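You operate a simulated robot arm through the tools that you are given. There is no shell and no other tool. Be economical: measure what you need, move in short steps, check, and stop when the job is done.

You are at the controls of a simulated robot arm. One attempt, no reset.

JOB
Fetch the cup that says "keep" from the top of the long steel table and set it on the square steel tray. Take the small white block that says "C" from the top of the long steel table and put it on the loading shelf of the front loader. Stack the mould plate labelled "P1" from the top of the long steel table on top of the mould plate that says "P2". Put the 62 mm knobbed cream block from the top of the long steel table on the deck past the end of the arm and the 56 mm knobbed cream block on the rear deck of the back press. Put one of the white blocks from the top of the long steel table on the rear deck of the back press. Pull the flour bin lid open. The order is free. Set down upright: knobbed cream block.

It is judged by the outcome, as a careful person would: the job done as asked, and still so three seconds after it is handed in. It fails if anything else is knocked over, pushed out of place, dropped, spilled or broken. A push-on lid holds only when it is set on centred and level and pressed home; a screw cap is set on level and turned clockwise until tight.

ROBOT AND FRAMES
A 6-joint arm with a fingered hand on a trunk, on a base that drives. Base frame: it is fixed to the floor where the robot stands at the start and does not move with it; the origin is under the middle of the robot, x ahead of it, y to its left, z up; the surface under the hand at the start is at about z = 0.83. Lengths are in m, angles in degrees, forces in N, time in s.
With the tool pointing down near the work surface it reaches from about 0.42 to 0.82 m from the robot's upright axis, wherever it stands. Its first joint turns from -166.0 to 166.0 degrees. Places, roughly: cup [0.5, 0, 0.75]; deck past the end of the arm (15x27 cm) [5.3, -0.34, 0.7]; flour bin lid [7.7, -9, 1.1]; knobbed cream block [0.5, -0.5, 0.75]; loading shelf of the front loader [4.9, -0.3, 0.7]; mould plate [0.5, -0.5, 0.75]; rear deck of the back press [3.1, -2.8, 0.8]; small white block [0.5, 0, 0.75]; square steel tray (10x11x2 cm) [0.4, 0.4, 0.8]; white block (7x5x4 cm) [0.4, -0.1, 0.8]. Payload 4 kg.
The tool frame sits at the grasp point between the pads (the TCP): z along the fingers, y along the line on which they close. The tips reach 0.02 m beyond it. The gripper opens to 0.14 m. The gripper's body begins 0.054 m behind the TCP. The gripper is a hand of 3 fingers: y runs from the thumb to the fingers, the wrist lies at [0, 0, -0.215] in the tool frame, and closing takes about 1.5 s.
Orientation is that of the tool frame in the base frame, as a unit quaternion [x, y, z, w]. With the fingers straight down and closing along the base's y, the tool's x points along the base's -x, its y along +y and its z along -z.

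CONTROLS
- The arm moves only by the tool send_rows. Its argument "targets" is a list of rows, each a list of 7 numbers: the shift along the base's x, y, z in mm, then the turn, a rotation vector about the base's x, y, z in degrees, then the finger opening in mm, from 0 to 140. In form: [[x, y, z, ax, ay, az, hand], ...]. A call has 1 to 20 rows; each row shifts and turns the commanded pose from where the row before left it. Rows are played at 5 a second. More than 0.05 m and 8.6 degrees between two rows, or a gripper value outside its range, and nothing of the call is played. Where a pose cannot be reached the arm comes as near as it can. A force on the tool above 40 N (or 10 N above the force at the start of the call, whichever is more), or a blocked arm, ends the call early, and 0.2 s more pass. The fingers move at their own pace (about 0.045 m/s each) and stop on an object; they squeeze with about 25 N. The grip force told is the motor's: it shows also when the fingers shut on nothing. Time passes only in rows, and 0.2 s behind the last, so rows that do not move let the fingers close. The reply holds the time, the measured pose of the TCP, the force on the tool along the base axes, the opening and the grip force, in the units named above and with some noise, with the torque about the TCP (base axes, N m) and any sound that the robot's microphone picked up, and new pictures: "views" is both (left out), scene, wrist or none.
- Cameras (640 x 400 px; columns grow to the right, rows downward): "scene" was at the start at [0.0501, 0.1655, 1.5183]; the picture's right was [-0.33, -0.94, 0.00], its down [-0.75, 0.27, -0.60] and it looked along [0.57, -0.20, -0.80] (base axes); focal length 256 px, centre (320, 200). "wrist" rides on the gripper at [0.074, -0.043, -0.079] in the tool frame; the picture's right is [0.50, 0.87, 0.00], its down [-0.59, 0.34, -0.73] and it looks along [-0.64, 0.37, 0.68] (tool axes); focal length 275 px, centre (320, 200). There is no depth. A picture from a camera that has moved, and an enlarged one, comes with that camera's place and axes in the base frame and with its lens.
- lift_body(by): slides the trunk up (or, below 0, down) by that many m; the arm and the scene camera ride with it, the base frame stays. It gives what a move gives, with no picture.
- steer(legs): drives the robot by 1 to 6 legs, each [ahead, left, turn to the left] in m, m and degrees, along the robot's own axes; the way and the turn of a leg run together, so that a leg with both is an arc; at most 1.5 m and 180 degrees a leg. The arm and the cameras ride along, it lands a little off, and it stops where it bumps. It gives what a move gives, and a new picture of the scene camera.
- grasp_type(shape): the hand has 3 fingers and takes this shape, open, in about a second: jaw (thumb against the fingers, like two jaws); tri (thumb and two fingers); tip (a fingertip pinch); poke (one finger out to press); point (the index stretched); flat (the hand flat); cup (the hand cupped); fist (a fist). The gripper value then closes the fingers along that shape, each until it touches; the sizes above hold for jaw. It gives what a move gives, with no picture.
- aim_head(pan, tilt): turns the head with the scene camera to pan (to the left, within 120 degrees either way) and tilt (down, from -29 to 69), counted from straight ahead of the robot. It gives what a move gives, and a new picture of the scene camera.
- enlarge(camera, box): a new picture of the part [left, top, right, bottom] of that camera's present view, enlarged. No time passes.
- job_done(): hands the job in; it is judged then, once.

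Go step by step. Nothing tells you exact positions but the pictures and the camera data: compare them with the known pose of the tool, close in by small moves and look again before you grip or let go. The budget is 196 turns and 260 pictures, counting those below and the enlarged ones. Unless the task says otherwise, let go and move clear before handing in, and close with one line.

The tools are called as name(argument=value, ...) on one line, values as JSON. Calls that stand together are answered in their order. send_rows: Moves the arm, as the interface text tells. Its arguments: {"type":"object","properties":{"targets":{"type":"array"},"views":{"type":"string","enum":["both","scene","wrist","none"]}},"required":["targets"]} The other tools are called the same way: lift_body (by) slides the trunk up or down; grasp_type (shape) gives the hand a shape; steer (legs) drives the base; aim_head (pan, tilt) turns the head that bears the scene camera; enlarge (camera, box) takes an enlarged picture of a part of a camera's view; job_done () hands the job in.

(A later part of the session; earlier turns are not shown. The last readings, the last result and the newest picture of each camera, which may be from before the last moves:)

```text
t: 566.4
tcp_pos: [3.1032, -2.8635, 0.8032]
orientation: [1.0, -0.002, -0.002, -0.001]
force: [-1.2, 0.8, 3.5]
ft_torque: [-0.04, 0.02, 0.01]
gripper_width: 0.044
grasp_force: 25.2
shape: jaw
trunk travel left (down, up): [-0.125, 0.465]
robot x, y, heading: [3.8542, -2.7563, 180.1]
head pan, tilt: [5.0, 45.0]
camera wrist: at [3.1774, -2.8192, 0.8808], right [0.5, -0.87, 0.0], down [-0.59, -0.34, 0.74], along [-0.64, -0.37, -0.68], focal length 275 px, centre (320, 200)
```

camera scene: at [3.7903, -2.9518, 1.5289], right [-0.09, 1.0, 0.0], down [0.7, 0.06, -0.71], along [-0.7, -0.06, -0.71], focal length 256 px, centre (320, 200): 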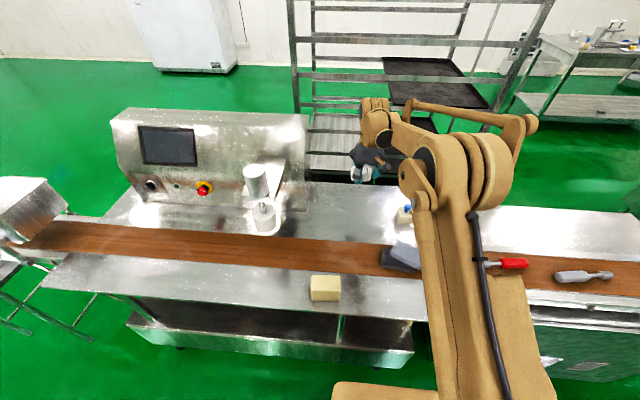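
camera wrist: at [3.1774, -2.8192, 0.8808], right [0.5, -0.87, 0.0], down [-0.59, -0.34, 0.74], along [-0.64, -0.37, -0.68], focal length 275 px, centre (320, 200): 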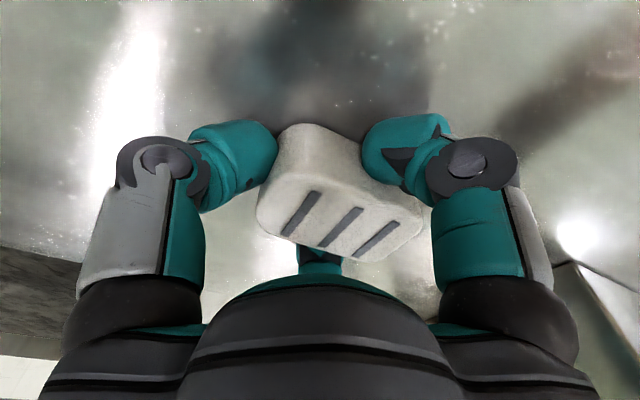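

Contact. Release and rise.

send_rows(targets=[[0, 0, -1, 0, 0, 0, 40], [0, 0, 0, 0, 0, 0, 60], [0, 0, 0, 0, 0, 0, 75], [0, 0, 0, 0, 0, 0, 85], [0, 0, 0, 0, 0, 0, 90], [0, 0, 25, 0, 0, 0, 95], [0, 0, 40, 0, 0, 0, 110], [0, 0, 45, 0, 0, 0, 130], [0, 0, 45, 0, 0, 0, 140], [0, 0, 45, 0, 0, 0, 140], [0, 0, 45, 0, 0, 0, 140], [0, 0, 0, 0, 0, 0, 140]])

```text
t: 569.0
tcp_pos: [3.1045, -2.8621, 1.0481]
orientation: [1.0, 0.0, -0.001, -0.001]
force: [-0.3, -0.5, -0.6]
ft_torque: [-0.03, 0.01, 0.0]
gripper_width: 0.1399
grasp_force: 0.1
shape: jaw
trunk travel left (down, up): [-0.125, 0.465]
robot x, y, heading: [3.855, -2.7534, 180.0]
head pan, tilt: [5.0, 45.0]
camera scene: at [3.7902, -2.9518, 1.5288], right [-0.09, 1.0, 0.0], down [0.7, 0.06, -0.71], along [-0.7, -0.06, -0.71], focal length 256 px, centre (320, 200)
camera wrist: at [3.1768, -2.8184, 1.1255], right [0.5, -0.87, 0.0], down [-0.59, -0.34, 0.74], along [-0.64, -0.37, -0.68], focal length 275 px, centre (320, 200)
```

scene: 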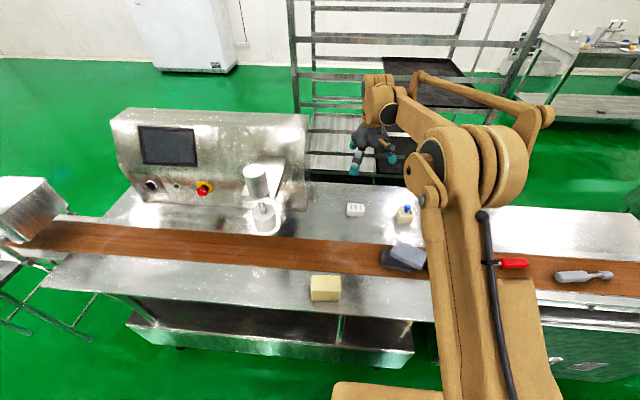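
wrist: 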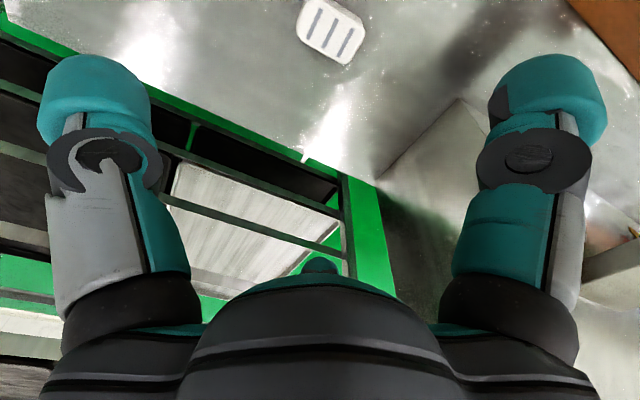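

Both items are on the rear deck. Retract, then turn southeast to look for the flour bin at (7.7, -9).

send_rows(targets=[[26, 40, 10, 0, 0, 0, 140], [26, 40, 10, 0, 0, 0, 140], [26, 40, 10, 0, 0, 0, 140], [26, 40, 10, 0, 0, 0, 140], [26, 40, 10, 0, 0, 0, 140], [26, 40, 10, 0, 0, 0, 140], [26, 40, 0, 0, 0, 0, 140], [26, 40, 0, 0, 0, 0, 140], [26, 40, 0, 0, 0, 0, 140]], views="none")

steer(legs=[[-0.15, 0, 0], [0, 0, 120]])

aim_head(pan=5, tilt=10)

```text
t: 571.0
tcp_pos: [3.3382, -2.4992, 1.106]
orientation: [1.0, 0.0, -0.002, 0.0]
force: [0.3, 0.5, 0.0]
ft_torque: [0.03, 0.01, 0.01]
gripper_width: 0.1398
grasp_force: 0.0
shape: jaw
trunk travel left (down, up): [-0.125, 0.465]
robot x, y, heading: [3.857, -2.7526, 180.1]
head pan, tilt: [5.0, 45.0]
```

```text
t: 577.4
tcp_pos: [4.0511, -3.3284, 1.106]
orientation: [0.493, 0.87, -0.001, 0.0]
force: [0.3, 0.6, 0.8]
ft_torque: [0.02, -0.03, 0.01]
gripper_width: 0.14
grasp_force: 0.0
shape: jaw
trunk travel left (down, up): [-0.125, 0.465]
robot x, y, heading: [4.0036, -2.7556, -59.2]
head pan, tilt: [5.0, 45.0]
camera scene: at [4.2031, -2.7056, 1.5289], right [-0.81, -0.59, 0.0], down [-0.42, 0.57, -0.71], along [0.42, -0.57, -0.71], focal length 256 px, centre (320, 200)
```

scene: 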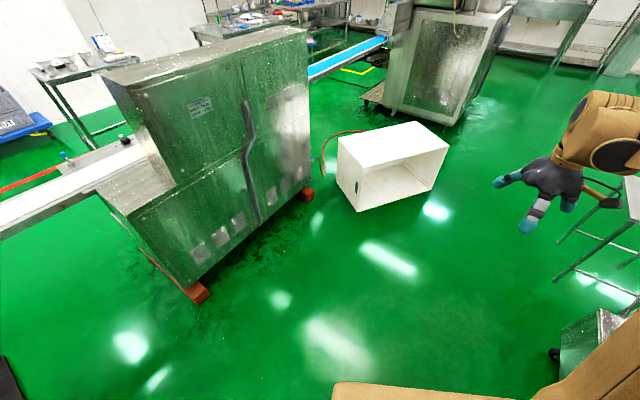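

```text
t: 578.4
tcp_pos: [4.0491, -3.3271, 1.1061]
orientation: [0.493, 0.87, -0.002, 0.0]
force: [0.7, 0.3, 0.1]
ft_torque: [0.01, -0.02, -0.03]
gripper_width: 0.1398
grasp_force: 0.1
shape: jaw
trunk travel left (down, up): [-0.125, 0.465]
robot x, y, heading: [4.0051, -2.7551, -59.0]
head pan, tilt: [5.0, 10.0]
camera scene: at [4.2099, -2.715, 1.5838], right [-0.81, -0.59, 0.0], down [-0.1, 0.14, -0.98], along [0.58, -0.8, -0.17], focal length 256 px, centre (320, 200)
```

scene: 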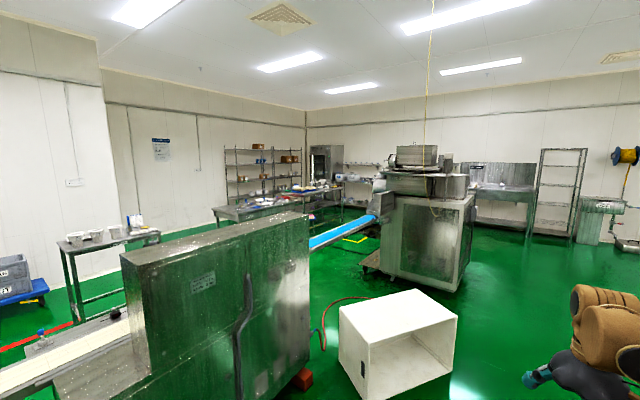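

enlarge(camera="scene", box=[280, 120, 480, 240])

```text
3.20 times, centred on (380, 180) of scene
camera zoom: at [4.2099, -2.715, 1.5838], right [-0.81, -0.59, 0.0], down [-0.1, 0.14, -0.98], along [0.58, -0.8, -0.17], focal length 818 px, centre (128, 264)
```

zoom: 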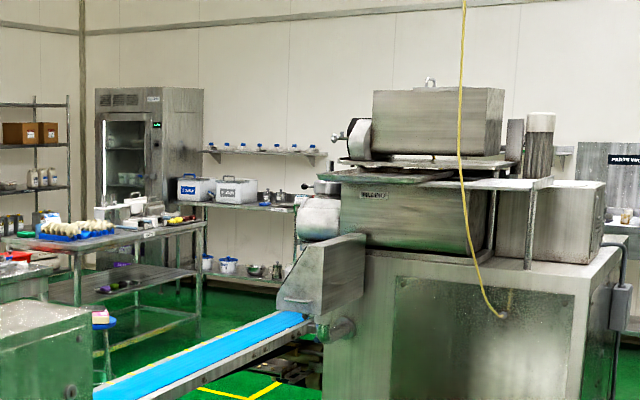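

The bins stand on a table by the far wall, behind the large mixer machine. I'll drive south along x≈3.93 past the white box and look again.

steer(legs=[[0, 0, -31], [0, -0.08, 0], [1.3, 0, 0]])

aim_head(pan=10, tilt=20)

```text
t: 587.0
tcp_pos: [3.6625, -4.5437, 1.1076]
orientation: [0.71, 0.705, -0.002, -0.001]
force: [0.5, 1.0, -0.5]
ft_torque: [-0.01, 0.0, 0.04]
gripper_width: 0.1399
grasp_force: 0.0
shape: jaw
trunk travel left (down, up): [-0.125, 0.465]
robot x, y, heading: [3.9232, -4.032, -90.6]
head pan, tilt: [5.0, 10.0]
camera scene: at [4.1178, -4.106, 1.5838], right [-1.0, -0.08, 0.0], down [-0.01, 0.17, -0.98], along [0.08, -0.98, -0.17], focal length 256 px, centre (320, 200)
```

scene: 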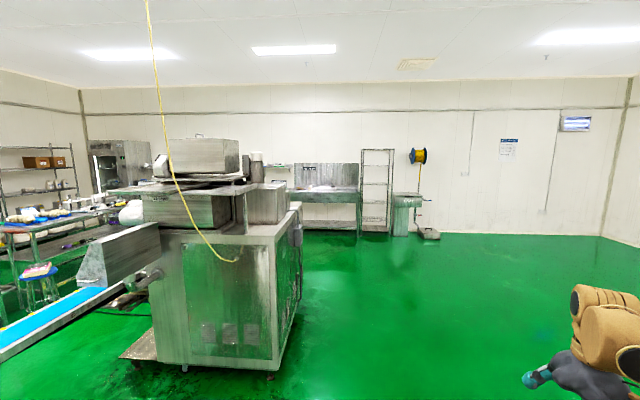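

```text
t: 587.7
tcp_pos: [3.6631, -4.5448, 1.1066]
orientation: [0.71, 0.704, -0.001, -0.001]
force: [0.1, -0.5, 0.4]
ft_torque: [0.02, -0.01, -0.02]
gripper_width: 0.1399
grasp_force: 0.2
shape: jaw
trunk travel left (down, up): [-0.125, 0.465]
robot x, y, heading: [3.9216, -4.0325, -90.4]
head pan, tilt: [10.0, 20.0]
camera scene: at [4.1258, -4.1049, 1.5676], right [-0.99, -0.17, 0.0], down [-0.06, 0.34, -0.94], along [0.16, -0.93, -0.34], focal length 256 px, centre (320, 200)
```

scene: 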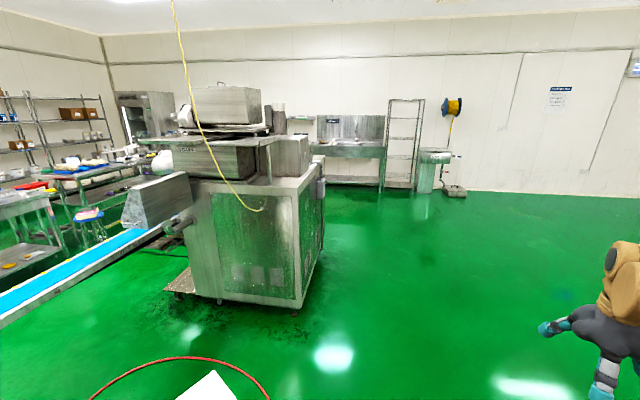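

Path west of the mixer is clear. Drive on south and then look east.

steer(legs=[[1.5, 0, 0.4], [1.5, 0, 0], [0.7, 0, 0]])

aim_head(pan=75, tilt=20)

```text
t: 605.7
tcp_pos: [3.6411, -8.262, 1.1077]
orientation: [0.711, 0.703, -0.002, 0.0]
force: [-0.4, 0.1, 0.7]
ft_torque: [0.03, 0.01, -0.01]
gripper_width: 0.1395
grasp_force: 0.0
shape: jaw
trunk travel left (down, up): [-0.125, 0.465]
robot x, y, heading: [3.8984, -7.746, -90.4]
head pan, tilt: [10.0, 20.0]
camera scene: at [4.1045, -7.8229, 1.5676], right [-0.99, -0.16, 0.0], down [-0.06, 0.34, -0.94], along [0.15, -0.93, -0.34], focal length 256 px, centre (320, 200)
```

scene: 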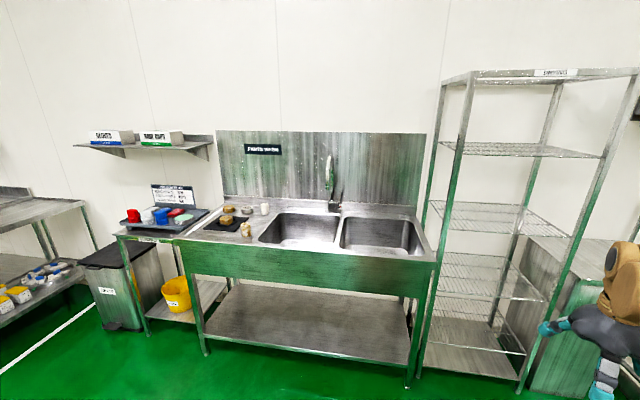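

```text
t: 607.0
tcp_pos: [3.6411, -8.2619, 1.1077]
orientation: [0.711, 0.703, -0.001, 0.001]
force: [-0.3, 0.4, -0.3]
ft_torque: [0.01, -0.03, -0.01]
gripper_width: 0.1401
grasp_force: 0.0
shape: jaw
trunk travel left (down, up): [-0.125, 0.465]
robot x, y, heading: [3.8989, -7.746, -90.6]
head pan, tilt: [75.0, 20.0]
camera scene: at [4.179, -7.7556, 1.5676], right [-0.27, -0.96, 0.0], down [-0.33, 0.09, -0.94], along [0.91, -0.25, -0.34], focal length 256 px, centre (320, 200)
```

scene: 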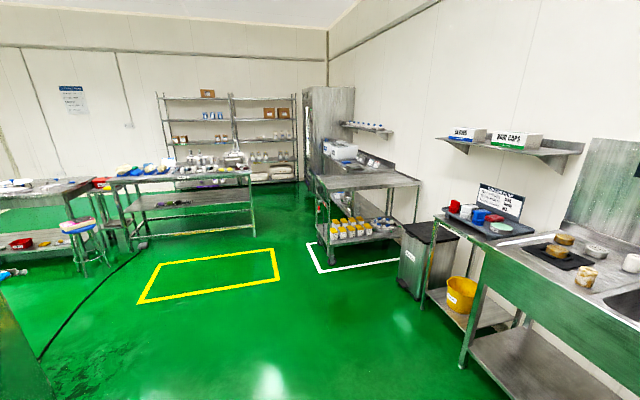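

enlarge(camera="scene", box=[290, 110, 430, 210])

```text
4.00 times, centred on (360, 160) of scene
camera zoom: at [4.179, -7.7556, 1.5676], right [-0.27, -0.96, 0.0], down [-0.33, 0.09, -0.94], along [0.91, -0.25, -0.34], focal length 1023 px, centre (160, 360)
```

zoom: 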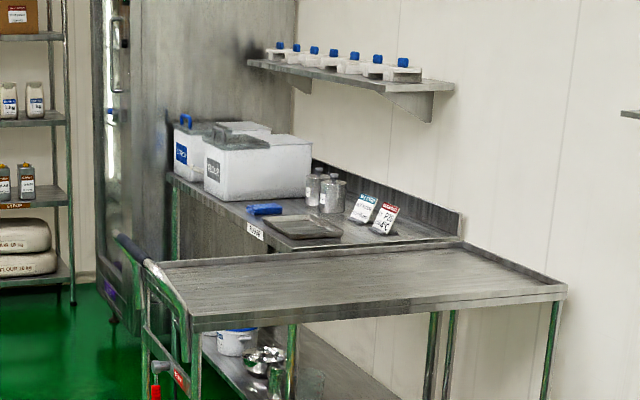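

The bin table is at about y -8.8 with a cart on its west side. I'll raise the hand, then strafe east while facing south.

send_rows(targets=[[0, 10, 40, 0, 0, 0, 140], [0, 10, 40, 0, 0, 0, 140], [0, 10, 40, 0, 0, 0, 140], [0, 10, 40, 0, 0, 0, 140], [0, 0, 0, 0, 0, 0, 140]], views="none")

steer(legs=[[0, 1.5, 0.6], [0.1, 1.3, 0]])

aim_head(pan=35, tilt=25)

```text
t: 608.2
tcp_pos: [3.6417, -8.2215, 1.2681]
orientation: [0.711, 0.704, -0.001, 0.0]
force: [-0.2, 0.2, -0.3]
ft_torque: [0.03, -0.03, -0.02]
gripper_width: 0.1398
grasp_force: 0.1
shape: jaw
trunk travel left (down, up): [-0.125, 0.465]
robot x, y, heading: [3.9003, -7.7481, -90.6]
head pan, tilt: [75.0, 20.0]
```

```text
t: 621.8
tcp_pos: [6.4375, -8.3208, 1.2669]
orientation: [0.71, 0.704, -0.002, 0.001]
force: [0.8, -0.3, 0.2]
ft_torque: [0.01, 0.02, 0.0]
gripper_width: 0.1398
grasp_force: 0.0
shape: jaw
trunk travel left (down, up): [-0.125, 0.465]
robot x, y, heading: [6.6971, -7.8468, -90.5]
head pan, tilt: [75.0, 20.0]
camera scene: at [6.9749, -7.8532, 1.5675], right [-0.27, -0.96, 0.0], down [-0.33, 0.09, -0.94], along [0.91, -0.25, -0.34], focal length 256 px, centre (320, 200)
```

scene: 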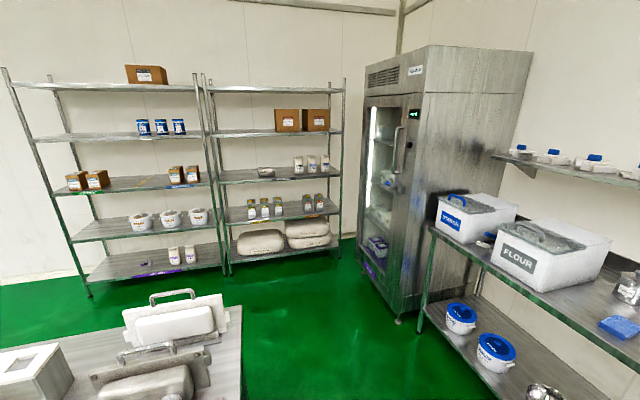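

```text
t: 622.9
tcp_pos: [6.4374, -8.3213, 1.267]
orientation: [0.709, 0.705, -0.001, 0.0]
force: [0.9, 0.6, 0.1]
ft_torque: [0.01, 0.06, 0.0]
gripper_width: 0.1397
grasp_force: 0.0
shape: jaw
trunk travel left (down, up): [-0.125, 0.465]
robot x, y, heading: [6.6971, -7.8456, -90.5]
head pan, tilt: [35.0, 25.0]
camera scene: at [6.9372, -7.9042, 1.5595], right [-0.82, -0.57, 0.0], down [-0.24, 0.35, -0.91], along [0.52, -0.75, -0.42], focal length 256 px, centre (320, 200)
```

scene: 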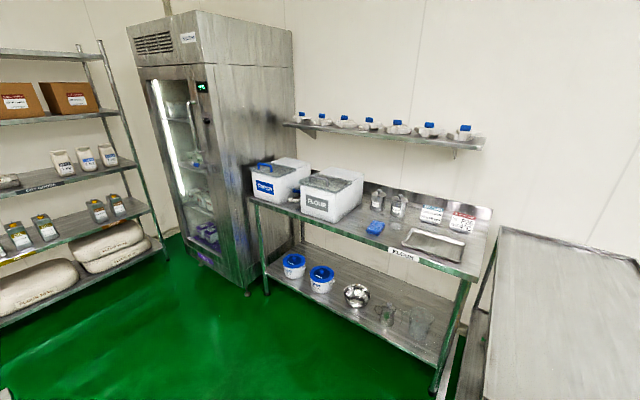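

Found the FLOUR bin with a grey lid and handle. Zoom in.

enlarge(camera="scene", box=[240, 140, 400, 240])

```text
4.00 times, centred on (320, 190) of scene
camera zoom: at [6.9372, -7.9042, 1.5595], right [-0.82, -0.57, 0.0], down [-0.24, 0.35, -0.91], along [0.52, -0.75, -0.42], focal length 1023 px, centre (320, 240)
```

zoom: 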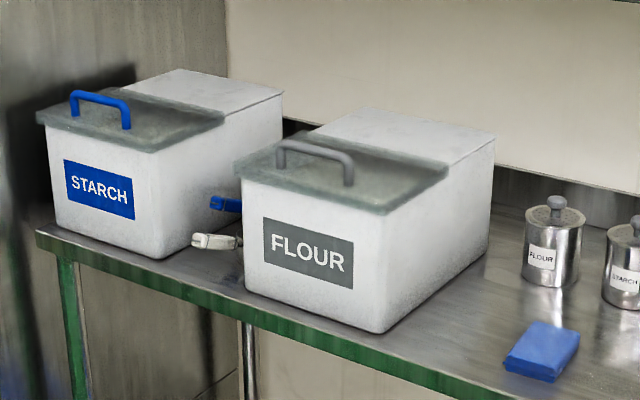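

I'll go diagonally between the cart and the north table to stand in front of the flour bin.

steer(legs=[[0.2, 0.35, 0.5], [0.2, 0.3, 0]])

aim_head(pan=15, tilt=35)

enlarge(camera="scene", box=[200, 130, 360, 250])

```text
t: 627.3
tcp_pos: [7.087, -8.7269, 1.267]
orientation: [0.71, 0.704, -0.002, -0.001]
force: [-0.5, 0.7, -0.2]
ft_torque: [0.03, 0.04, 0.02]
gripper_width: 0.1397
grasp_force: 0.1
shape: jaw
trunk travel left (down, up): [-0.125, 0.465]
robot x, y, heading: [7.3436, -8.2532, -90.5]
head pan, tilt: [35.0, 25.0]
camera scene: at [7.5859, -8.311, 1.5594], right [-0.82, -0.57, 0.0], down [-0.24, 0.35, -0.91], along [0.51, -0.75, -0.42], focal length 256 px, centre (320, 200)
```

scene: 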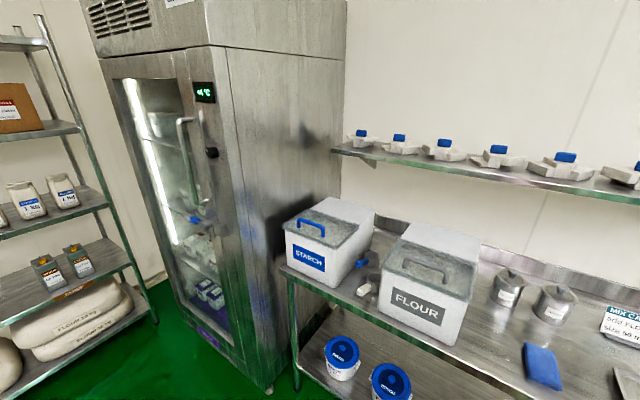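

```text
t: 628.1
tcp_pos: [7.0855, -8.7276, 1.268]
orientation: [0.709, 0.705, -0.001, 0.0]
force: [1.3, 0.5, 0.2]
ft_torque: [0.01, -0.02, -0.01]
gripper_width: 0.1399
grasp_force: 0.1
shape: jaw
trunk travel left (down, up): [-0.125, 0.465]
robot x, y, heading: [7.3432, -8.2546, -90.7]
head pan, tilt: [15.0, 35.0]
camera scene: at [7.5552, -8.3199, 1.5438], right [-0.97, -0.25, 0.0], down [-0.14, 0.55, -0.82], along [0.21, -0.79, -0.57], focal length 256 px, centre (320, 200)
```

scene: 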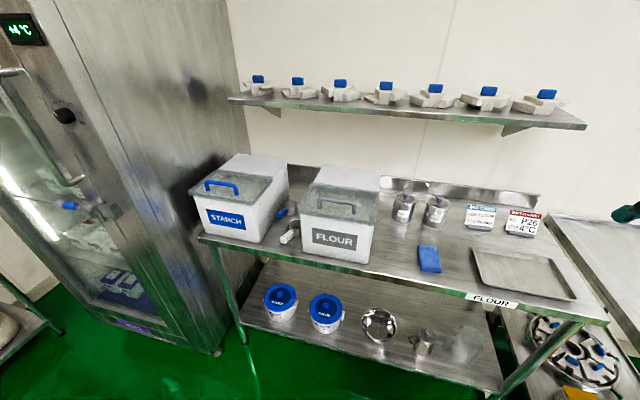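

```text
3.33 times, centred on (280, 190) of scene
camera zoom: at [7.5552, -8.3199, 1.5438], right [-0.97, -0.25, 0.0], down [-0.14, 0.55, -0.82], along [0.21, -0.79, -0.57], focal length 852 px, centre (453, 233)
```

zoom: 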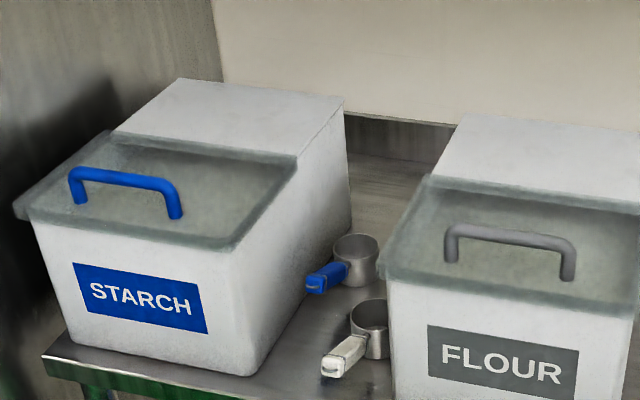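

Triangulation puts the handle bar centre at about (7.66, -8.95, 1.097), lid hinge line at y≈-9.07. I'll sidestep to be in front of it, and rotate the tool -90° so that the fingers straddle the bar.

steer(legs=[[0.04, 0.2, 0.7]])

send_rows(targets=[[0, 10, 10, 0, 0, -8.5, 140], [0, 10, 10, 0, 0, -8.5, 140], [0, 10, 0, 0, 0, -8.5, 140], [10, 10, 0, 0, 0, -8.5, 140], [20, 0, 0, 0, 0, -8.5, 140], [30, 0, 0, 0, 0, -8.5, 140], [30, 0, 0, 0, 0, -8.5, 140], [30, 0, 0, 0, 0, -8.5, 140], [30, 0, 0, 0, 0, -8.5, 140], [30, 0, 0, 0, 0, -8.5, 140], [20, 0, 0, 0, 0, -5, 140], [0, 0, 0, 0, 0, 0, 140]])

```text
t: 629.8
tcp_pos: [7.2956, -8.7708, 1.2674]
orientation: [0.705, 0.709, -0.001, -0.001]
force: [-0.7, -0.3, -0.2]
ft_torque: [0.01, 0.05, 0.02]
gripper_width: 0.1399
grasp_force: 0.1
shape: jaw
trunk travel left (down, up): [-0.125, 0.465]
robot x, y, heading: [7.5463, -8.2942, -89.5]
head pan, tilt: [15.0, 35.0]
camera scene: at [7.76, -8.3582, 1.5435], right [-0.96, -0.26, 0.0], down [-0.15, 0.55, -0.82], along [0.22, -0.79, -0.57], focal length 256 px, centre (320, 200)
```

scene: 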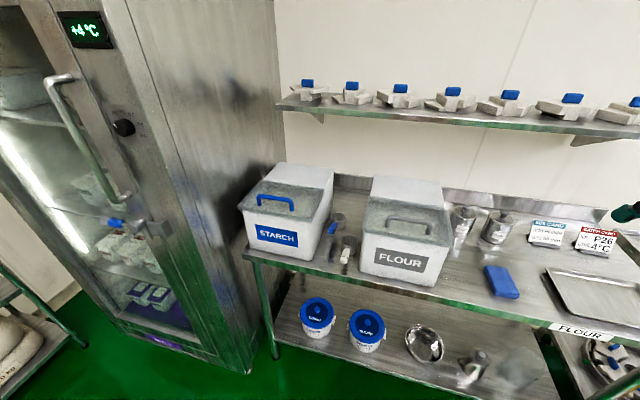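

```text
t: 632.4
tcp_pos: [7.4926, -8.7297, 1.2878]
orientation: [1.0, 0.001, -0.001, -0.001]
force: [-0.2, -0.2, 0.1]
ft_torque: [0.03, -0.02, -0.01]
gripper_width: 0.14
grasp_force: 0.1
shape: jaw
trunk travel left (down, up): [-0.125, 0.465]
robot x, y, heading: [7.544, -8.2907, -89.9]
head pan, tilt: [15.0, 35.0]
camera scene: at [7.7588, -8.3579, 1.5437], right [-0.96, -0.26, 0.0], down [-0.15, 0.55, -0.82], along [0.22, -0.79, -0.57], focal length 256 px, centre (320, 200)
camera wrist: at [7.5668, -8.6864, 1.3665], right [0.5, -0.86, 0.0], down [-0.58, -0.34, 0.74], along [-0.64, -0.37, -0.68], focal length 275 px, centre (320, 200)
```

scene: 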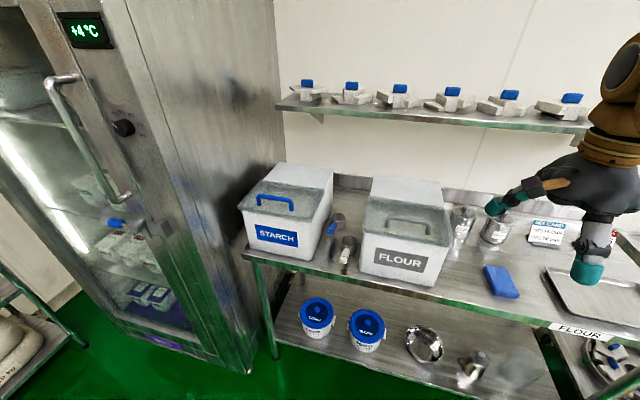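
wrist: 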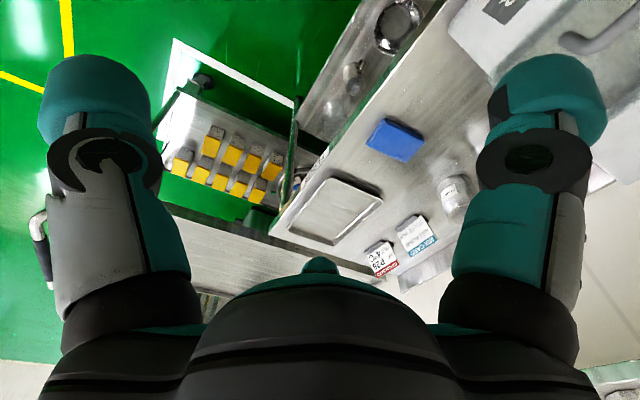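

Tool is rotated. Move over the handle and look.

send_rows(targets=[[28, -36, 0, 0, 0, 0, 90], [28, -36, 0, 0, 0, 0, 70], [28, -36, 0, 0, 0, 0, 70], [28, -36, 0, 0, 0, 0, 70], [28, -36, 0, 0, 0, 0, 70], [30, -33, -30, 0, 0, 0, 70], [0, 0, -40, 0, 0, 0, 70], [0, 0, -38, 0, 0, 0, 70], [0, 0, 0, 0, 0, 0, 70]])

enlarge(camera="scene", box=[340, 120, 500, 260])

```text
refused: row 6 steps farther than a row can; nothing moved
```

```text
2.86 times, centred on (420, 190) of scene
camera zoom: at [7.7588, -8.3579, 1.5437], right [-0.96, -0.26, 0.0], down [-0.15, 0.55, -0.82], along [0.22, -0.79, -0.57], focal length 730 px, centre (34, 229)
```

zoom: 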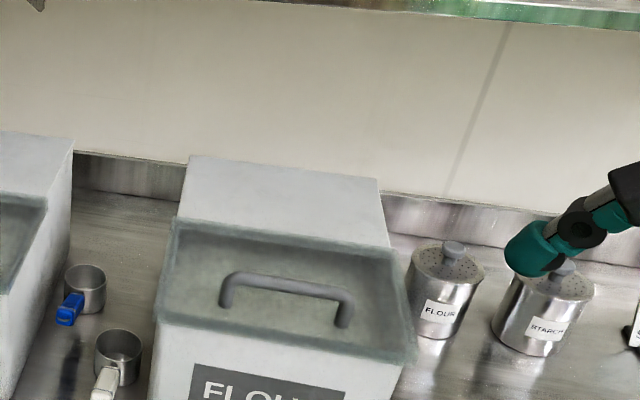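

send_rows(targets=[[28, -36, 0, 0, 0, 0, 90], [28, -36, 0, 0, 0, 0, 70], [28, -36, 0, 0, 0, 0, 70], [28, -36, 0, 0, 0, 0, 70], [28, -36, 0, 0, 0, 0, 70], [30, -33, 0, 0, 0, 0, 70], [0, 0, -40, 0, 0, 0, 70], [0, 0, -40, 0, 0, 0, 70], [0, 0, -25, 0, 0, 0, 70], [0, 0, 0, 0, 0, 0, 70]])

enlarge(camera="scene", box=[340, 120, 500, 260])

```text
t: 634.5
tcp_pos: [7.6642, -8.9442, 1.1821]
orientation: [1.0, 0.003, -0.002, -0.001]
force: [-0.1, -0.8, 0.2]
ft_torque: [0.0, -0.02, 0.05]
gripper_width: 0.0704
grasp_force: 0.1
shape: jaw
trunk travel left (down, up): [-0.125, 0.465]
robot x, y, heading: [7.5443, -8.2938, -89.4]
head pan, tilt: [15.0, 35.0]
camera scene: at [7.7589, -8.3581, 1.5437], right [-0.96, -0.26, 0.0], down [-0.15, 0.55, -0.82], along [0.22, -0.79, -0.57], focal length 256 px, centre (320, 200)
camera wrist: at [7.7376, -8.9005, 1.2608], right [0.5, -0.86, 0.0], down [-0.58, -0.34, 0.74], along [-0.64, -0.37, -0.68], focal length 275 px, centre (320, 200)
```

scene: 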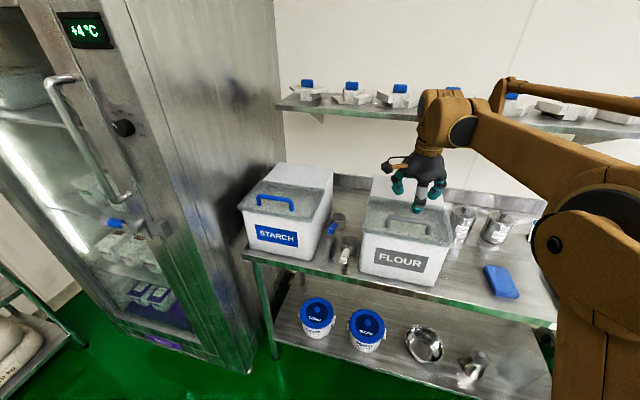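
wrist: 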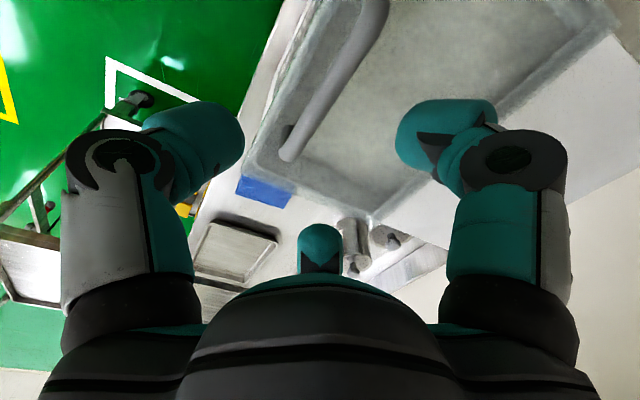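

```text
2.86 times, centred on (420, 190) of scene
camera zoom: at [7.7589, -8.3581, 1.5437], right [-0.96, -0.26, 0.0], down [-0.15, 0.55, -0.82], along [0.22, -0.79, -0.57], focal length 730 px, centre (34, 229)
```

zoom: 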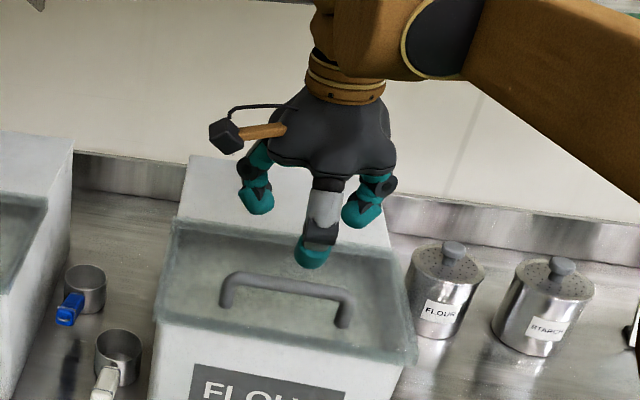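

The bar lies directly under the TCP. Open to 80, lower, and close gently on the bar.

send_rows(targets=[[0, 0, -30, 0, 0, 0, 80], [0, 0, -25, 0, 0, 0, 80], [0, 0, -13, 0, 0, 0, 80], [0, 0, -8, 0, 0, 0, 80], [0, 0, 0, 0, 0, 0, 80]])

enlarge(camera="scene", box=[340, 140, 480, 260])

```text
t: 635.8
tcp_pos: [7.6645, -8.9453, 1.1066]
orientation: [1.0, 0.003, -0.002, 0.0]
force: [-0.1, -0.7, 0.4]
ft_torque: [0.0, -0.01, 0.02]
gripper_width: 0.0796
grasp_force: 0.1
shape: jaw
trunk travel left (down, up): [-0.125, 0.465]
robot x, y, heading: [7.5407, -8.2963, -89.8]
head pan, tilt: [15.0, 35.0]
camera scene: at [7.759, -8.3581, 1.5437], right [-0.96, -0.26, 0.0], down [-0.15, 0.55, -0.82], along [0.22, -0.79, -0.57], focal length 256 px, centre (320, 200)
camera wrist: at [7.7383, -8.9012, 1.1849], right [0.5, -0.86, 0.0], down [-0.58, -0.34, 0.74], along [-0.64, -0.37, -0.68], focal length 275 px, centre (320, 200)
```

scene: 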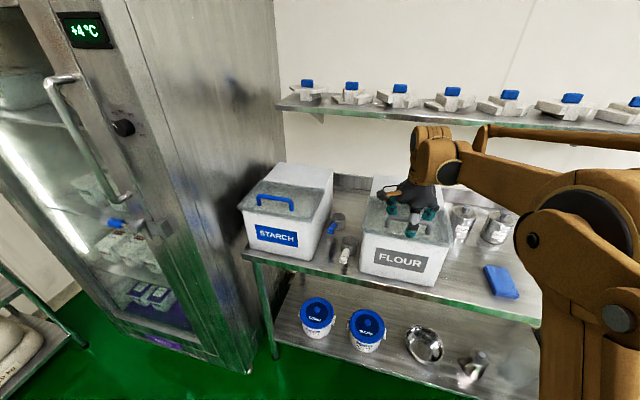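
wrist: 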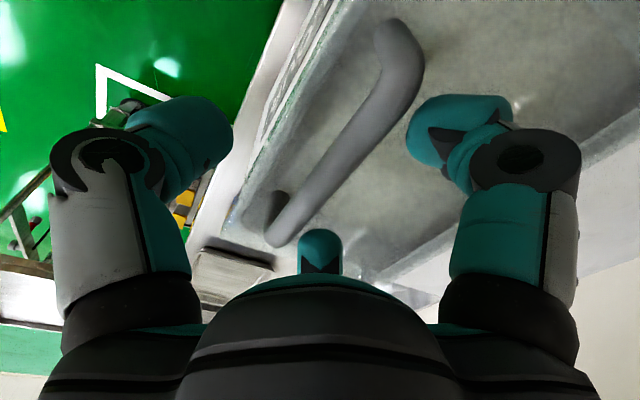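

```text
3.33 times, centred on (410, 200) of scene
camera zoom: at [7.759, -8.3581, 1.5437], right [-0.96, -0.26, 0.0], down [-0.15, 0.55, -0.82], along [0.22, -0.79, -0.57], focal length 852 px, centre (20, 200)
```

zoom: 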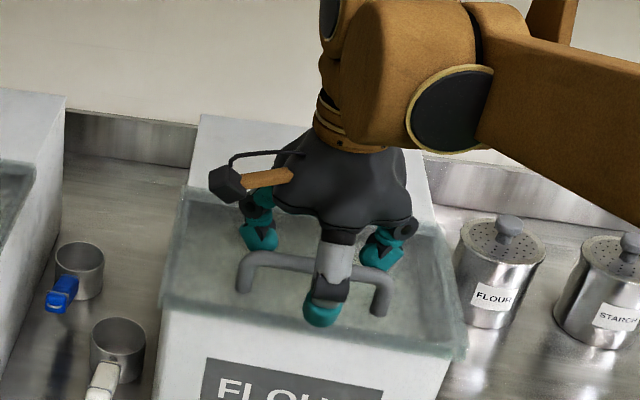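

Fingers straddle the bar. Close.

send_rows(targets=[[0, 0, -3, 0, 0, 0, 50], [0, 0, 0, 0, 0, 0, 30], [0, 0, 0, 0, 0, 0, 15], [0, 0, 0, 0, 0, 0, 5], [0, 0, 0, 0, 0, 0, 0], [0, 0, 0, 0, 0, 0, 0], [0, 0, 0, 0, 0, 0, 0], [0, 0, 0, 0, 0, 0, 0], [0, 0, 0, 0, 0, 0, 0]])

enlarge(camera="scene", box=[340, 140, 480, 260])

```text
t: 637.8
tcp_pos: [7.6646, -8.9485, 1.1027]
orientation: [1.0, 0.002, -0.002, -0.003]
force: [-0.8, -12.4, -20.5]
ft_torque: [-0.03, 0.0, -0.04]
gripper_width: 0.0153
grasp_force: 25.0
shape: jaw
trunk travel left (down, up): [-0.125, 0.465]
robot x, y, heading: [7.5454, -8.2926, -89.6]
head pan, tilt: [15.0, 35.0]
camera scene: at [7.7591, -8.3623, 1.5434], right [-0.96, -0.26, 0.0], down [-0.15, 0.56, -0.82], along [0.22, -0.79, -0.58], focal length 256 px, centre (320, 200)
camera wrist: at [7.7379, -8.9041, 1.1799], right [0.5, -0.86, -0.01], down [-0.58, -0.35, 0.73], along [-0.64, -0.37, -0.68], focal length 275 px, centre (320, 200)
```

scene: 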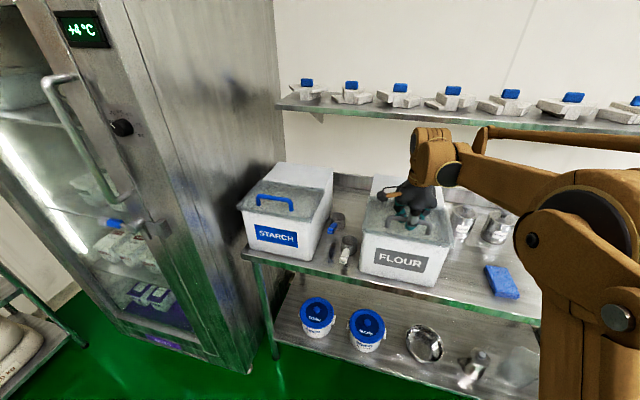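
wrist: 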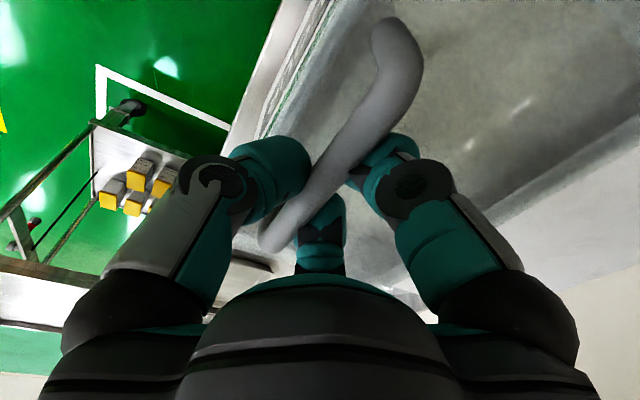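

```text
3.33 times, centred on (410, 200) of scene
camera zoom: at [7.7591, -8.3623, 1.5434], right [-0.96, -0.26, 0.0], down [-0.15, 0.56, -0.82], along [0.22, -0.79, -0.58], focal length 852 px, centre (20, 200)
```

zoom: 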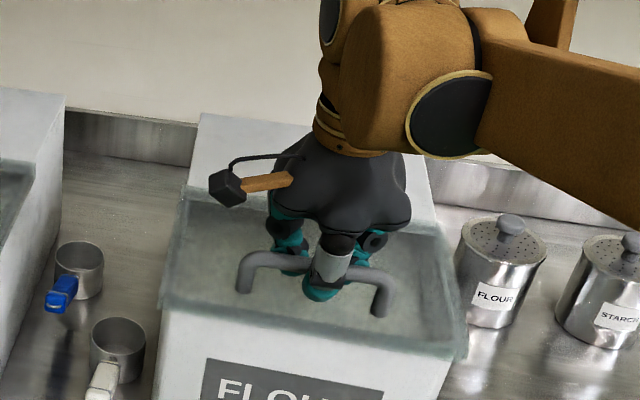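

Bar is gripped. Lift along an arc about the hinge, in small steps, watching the force.

send_rows(targets=[[0, -2, 10, 0, 0, 0, 0], [0, -5, 11, 0, 0, 0, 0], [0, -5, 10, 0, 0, 0, 0], [0, -6, 9, 0, 0, 0, 0], [0, 0, 0, 0, 0, 0, 0]])

enlarge(camera="scene", box=[340, 140, 480, 260])

```text
t: 638.1
tcp_pos: [7.6647, -8.9489, 1.1032]
orientation: [1.0, 0.003, -0.002, -0.002]
force: [0.8, -7.0, -31.1]
ft_torque: [0.0, 0.0, 0.01]
gripper_width: 0.0151
grasp_force: 25.2
shape: jaw
trunk travel left (down, up): [-0.125, 0.465]
robot x, y, heading: [7.5452, -8.2928, -89.5]
head pan, tilt: [15.0, 35.0]
stopped in row 1: the force on the tool passed its limit at 45 N (the readings are from after the stop); the commanded pose is now the measured one
camera scene: at [7.7596, -8.363, 1.5432], right [-0.96, -0.26, 0.0], down [-0.15, 0.56, -0.82], along [0.22, -0.79, -0.58], focal length 256 px, centre (320, 200)
camera wrist: at [7.7379, -8.9052, 1.1808], right [0.5, -0.86, -0.01], down [-0.58, -0.35, 0.73], along [-0.64, -0.37, -0.68], focal length 275 px, centre (320, 200)
```

scene: 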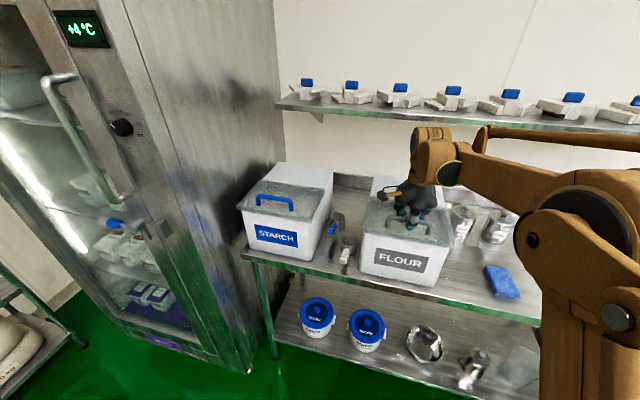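
wrist: 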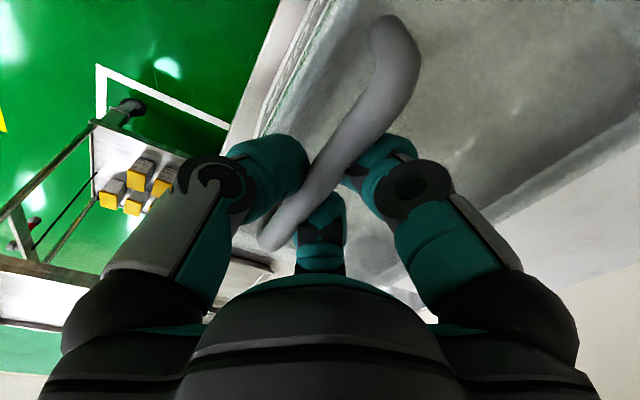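

```text
3.33 times, centred on (410, 200) of scene
camera zoom: at [7.7596, -8.363, 1.5432], right [-0.96, -0.26, 0.0], down [-0.15, 0.56, -0.82], along [0.22, -0.79, -0.58], focal length 852 px, centre (20, 200)
```

zoom: 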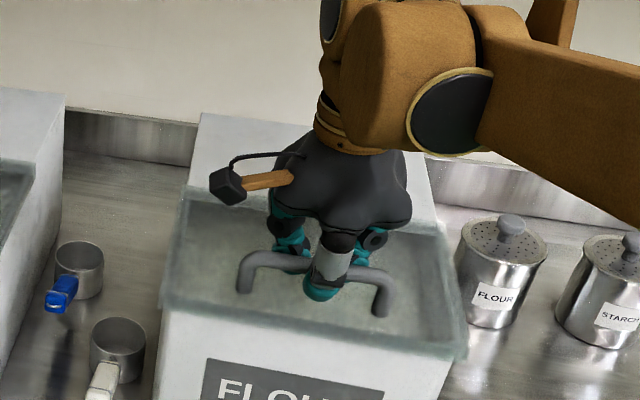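

The lid resisted at that speed. Try much slower lifting in 1–2 mm steps.

send_rows(targets=[[0, 0, 1, 0, 0, 0, 0], [0, 0, 1, 0, 0, 0, 0], [0, 0, 1, 0, 0, 0, 0], [0, 0, 1, 0, 0, 0, 0], [0, -1, 1, 0, 0, 0, 0], [0, 0, 0, 0, 0, 0, 0], [0, 0, 0, 0, 0, 0, 0]], views="wrist")

```text
t: 638.5
tcp_pos: [7.6641, -8.9487, 1.1025]
orientation: [1.0, 0.002, -0.001, -0.002]
force: [-0.1, -5.8, -32.5]
ft_torque: [0.02, -0.06, 0.0]
gripper_width: 0.0152
grasp_force: 24.9
shape: jaw
trunk travel left (down, up): [-0.125, 0.465]
robot x, y, heading: [7.5446, -8.297, -89.6]
head pan, tilt: [15.0, 35.0]
stopped in row 1: the force on the tool passed its limit at 44 N (the readings are from after the stop); the commanded pose is now the measured one
camera wrist: at [7.738, -8.9055, 1.1809], right [0.5, -0.86, -0.01], down [-0.58, -0.35, 0.74], along [-0.64, -0.37, -0.68], focal length 275 px, centre (320, 200)
```

wrist: 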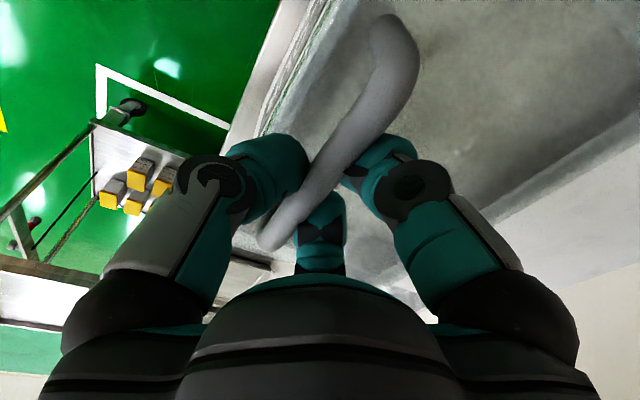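

Upward seems blocked stiffly. Relieve the stress and test for motion along y in both directions.

send_rows(targets=[[0, 0, -0.7, 0, 0, 0, 0], [0, 0, -0.7, 0, 0, 0, 0], [0, 0, 0, 0, 0, 0, 0]], views="none")

send_rows(targets=[[0, 1, 0, 0, 0, 0, 0], [0, 1, 0, 0, 0, 0, 0], [0, 1, 0, 0, 0, 0, 0], [0, 1, 0, 0, 0, 0, 0], [0, 0, 0, 0, 0, 0, 0]], views="none")

```text
t: 639.3
tcp_pos: [7.6652, -8.9473, 1.1023]
orientation: [1.0, 0.002, -0.001, -0.003]
force: [-1.6, -12.5, -25.7]
ft_torque: [-0.08, -0.01, 0.02]
gripper_width: 0.015
grasp_force: 24.9
shape: jaw
trunk travel left (down, up): [-0.125, 0.465]
robot x, y, heading: [7.5474, -8.2962, -90.1]
head pan, tilt: [15.0, 35.0]
```

```text
t: 640.3
tcp_pos: [7.6651, -8.9483, 1.102]
orientation: [1.0, 0.001, -0.001, -0.001]
force: [2.7, -22.7, -15.4]
ft_torque: [-0.09, -0.04, 0.0]
gripper_width: 0.0153
grasp_force: 25.0
shape: jaw
trunk travel left (down, up): [-0.125, 0.465]
robot x, y, heading: [7.5449, -8.2936, -89.7]
head pan, tilt: [15.0, 35.0]
stopped in row 5: the force on the tool passed its limit at 40 N (the readings are from after the stop); the commanded pose is now the measured one
```

send_rows(targets=[[0, -1, 0, 0, 0, 0, 0], [0, -1, 0, 0, 0, 0, 0], [0, -1, 0, 0, 0, 0, 0], [0, -1, 0, 0, 0, 0, 0], [0, -1, 0, 0, 0, 0, 0], [0, -1, 0, 0, 0, 0, 0], [0, -1, 0, 0, 0, 0, 0], [0, -1, 0, 0, 0, 0, 0], [0, 0, 0, 0, 0, 0, 0]], views="none")

```text
t: 642.3
tcp_pos: [7.6638, -8.9538, 1.1029]
orientation: [1.0, 0.002, -0.002, -0.001]
force: [3.2, -0.4, -38.7]
ft_torque: [-0.02, -0.01, 0.0]
gripper_width: 0.0153
grasp_force: 24.8
shape: jaw
trunk travel left (down, up): [-0.125, 0.465]
robot x, y, heading: [7.5452, -8.2955, -89.3]
head pan, tilt: [15.0, 35.0]
```

It moved south freely by 5 mm. Relieve vertical tension and continue moving south.

send_rows(targets=[[0, 0, -1, 0, 0, 0, 0], [0, 0, -0.5, 0, 0, 0, 0], [0, -1, 0, 0, 0, 0, 0], [0, -1, 0, 0, 0, 0, 0], [0, -1, 0, 0, 0, 0, 0], [0, -1, 0, 0, 0, 0, 0], [0, -1, 0, 0, 0, 0, 0], [0, -1, 0, 0, 0, 0, 0], [0, 0, 0, 0, 0, 0, 0]])

enlarge(camera="scene", box=[340, 140, 480, 260])

```text
t: 644.3
tcp_pos: [7.6644, -8.958, 1.1017]
orientation: [1.0, 0.002, -0.001, -0.001]
force: [1.8, 0.3, -23.7]
ft_torque: [0.02, -0.02, -0.01]
gripper_width: 0.0151
grasp_force: 24.7
shape: jaw
trunk travel left (down, up): [-0.125, 0.465]
robot x, y, heading: [7.5465, -8.2937, -89.6]
head pan, tilt: [15.0, 35.0]
camera scene: at [7.7597, -8.3613, 1.5434], right [-0.96, -0.26, 0.0], down [-0.15, 0.56, -0.82], along [0.22, -0.79, -0.58], focal length 256 px, centre (320, 200)
camera wrist: at [7.7378, -8.914, 1.1803], right [0.5, -0.86, 0.0], down [-0.58, -0.34, 0.74], along [-0.64, -0.37, -0.68], focal length 275 px, centre (320, 200)
```

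scene: 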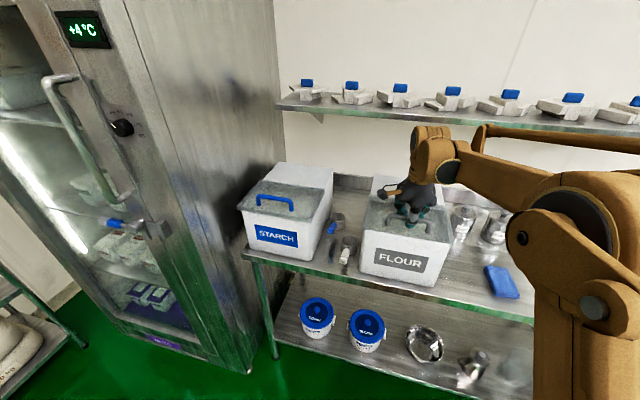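
wrist: 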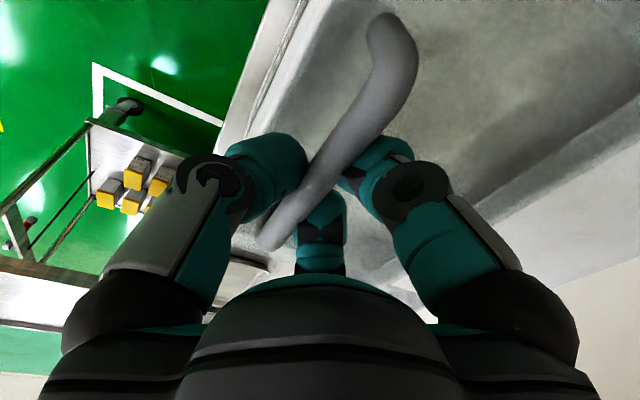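

```text
3.33 times, centred on (410, 200) of scene
camera zoom: at [7.7597, -8.3613, 1.5434], right [-0.96, -0.26, 0.0], down [-0.15, 0.56, -0.82], along [0.22, -0.79, -0.58], focal length 852 px, centre (20, 200)
```

zoom: 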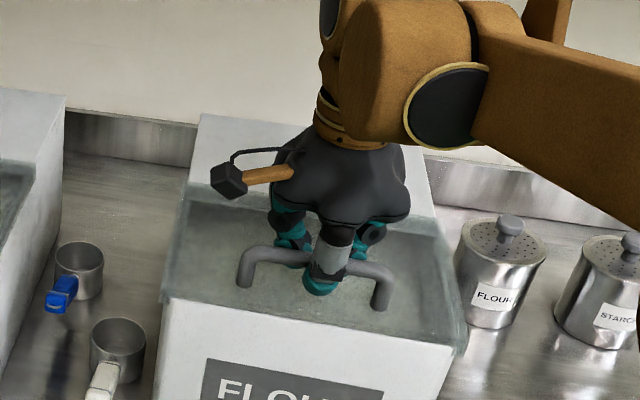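

The lid slides backward. Continue pushing it south in larger steps.

send_rows(targets=[[0, -3, -0.5, 0, 0, 0, 0], [0, -4, 0, 0, 0, 0, 0], [0, -5, 0, 0, 0, 0, 0], [0, -5, 0, 0, 0, 0, 0], [0, -5, 0, 0, 0, 0, 0], [0, -5, 0, 0, 0, 0, 0], [0, 0, 0, 0, 0, 0, 0]])

enlarge(camera="scene", box=[340, 140, 480, 260])

```text
t: 645.9
tcp_pos: [7.6655, -8.986, 1.1024]
orientation: [1.0, 0.002, -0.002, -0.001]
force: [-1.5, 0.8, -21.3]
ft_torque: [0.06, 0.01, -0.02]
gripper_width: 0.0154
grasp_force: 25.0
shape: jaw
trunk travel left (down, up): [-0.125, 0.465]
robot x, y, heading: [7.5465, -8.2914, -89.5]
head pan, tilt: [15.0, 35.0]
camera scene: at [7.7592, -8.3613, 1.5435], right [-0.96, -0.26, 0.0], down [-0.15, 0.56, -0.82], along [0.22, -0.79, -0.58], focal length 256 px, centre (320, 200)
camera wrist: at [7.7379, -8.9418, 1.1802], right [0.5, -0.86, 0.0], down [-0.58, -0.34, 0.74], along [-0.64, -0.37, -0.68], focal length 275 px, centre (320, 200)
```

scene: 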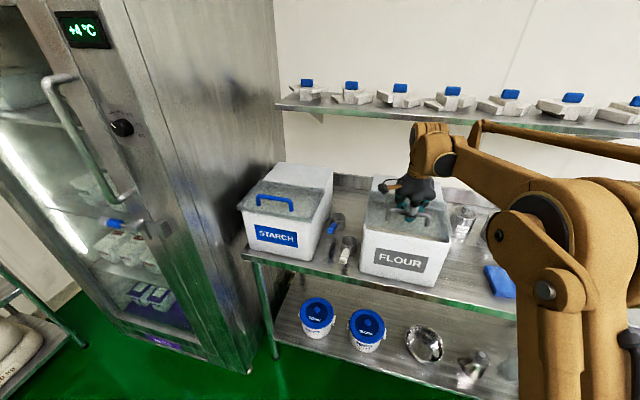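
wrist: 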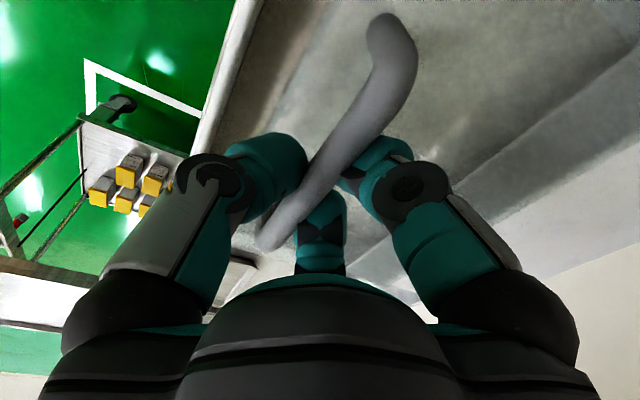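

```text
3.33 times, centred on (410, 200) of scene
camera zoom: at [7.7592, -8.3613, 1.5435], right [-0.96, -0.26, 0.0], down [-0.15, 0.56, -0.82], along [0.22, -0.79, -0.58], focal length 852 px, centre (20, 200)
```

zoom: 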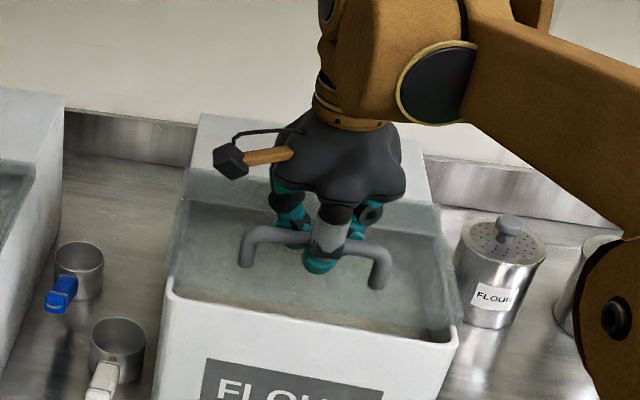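

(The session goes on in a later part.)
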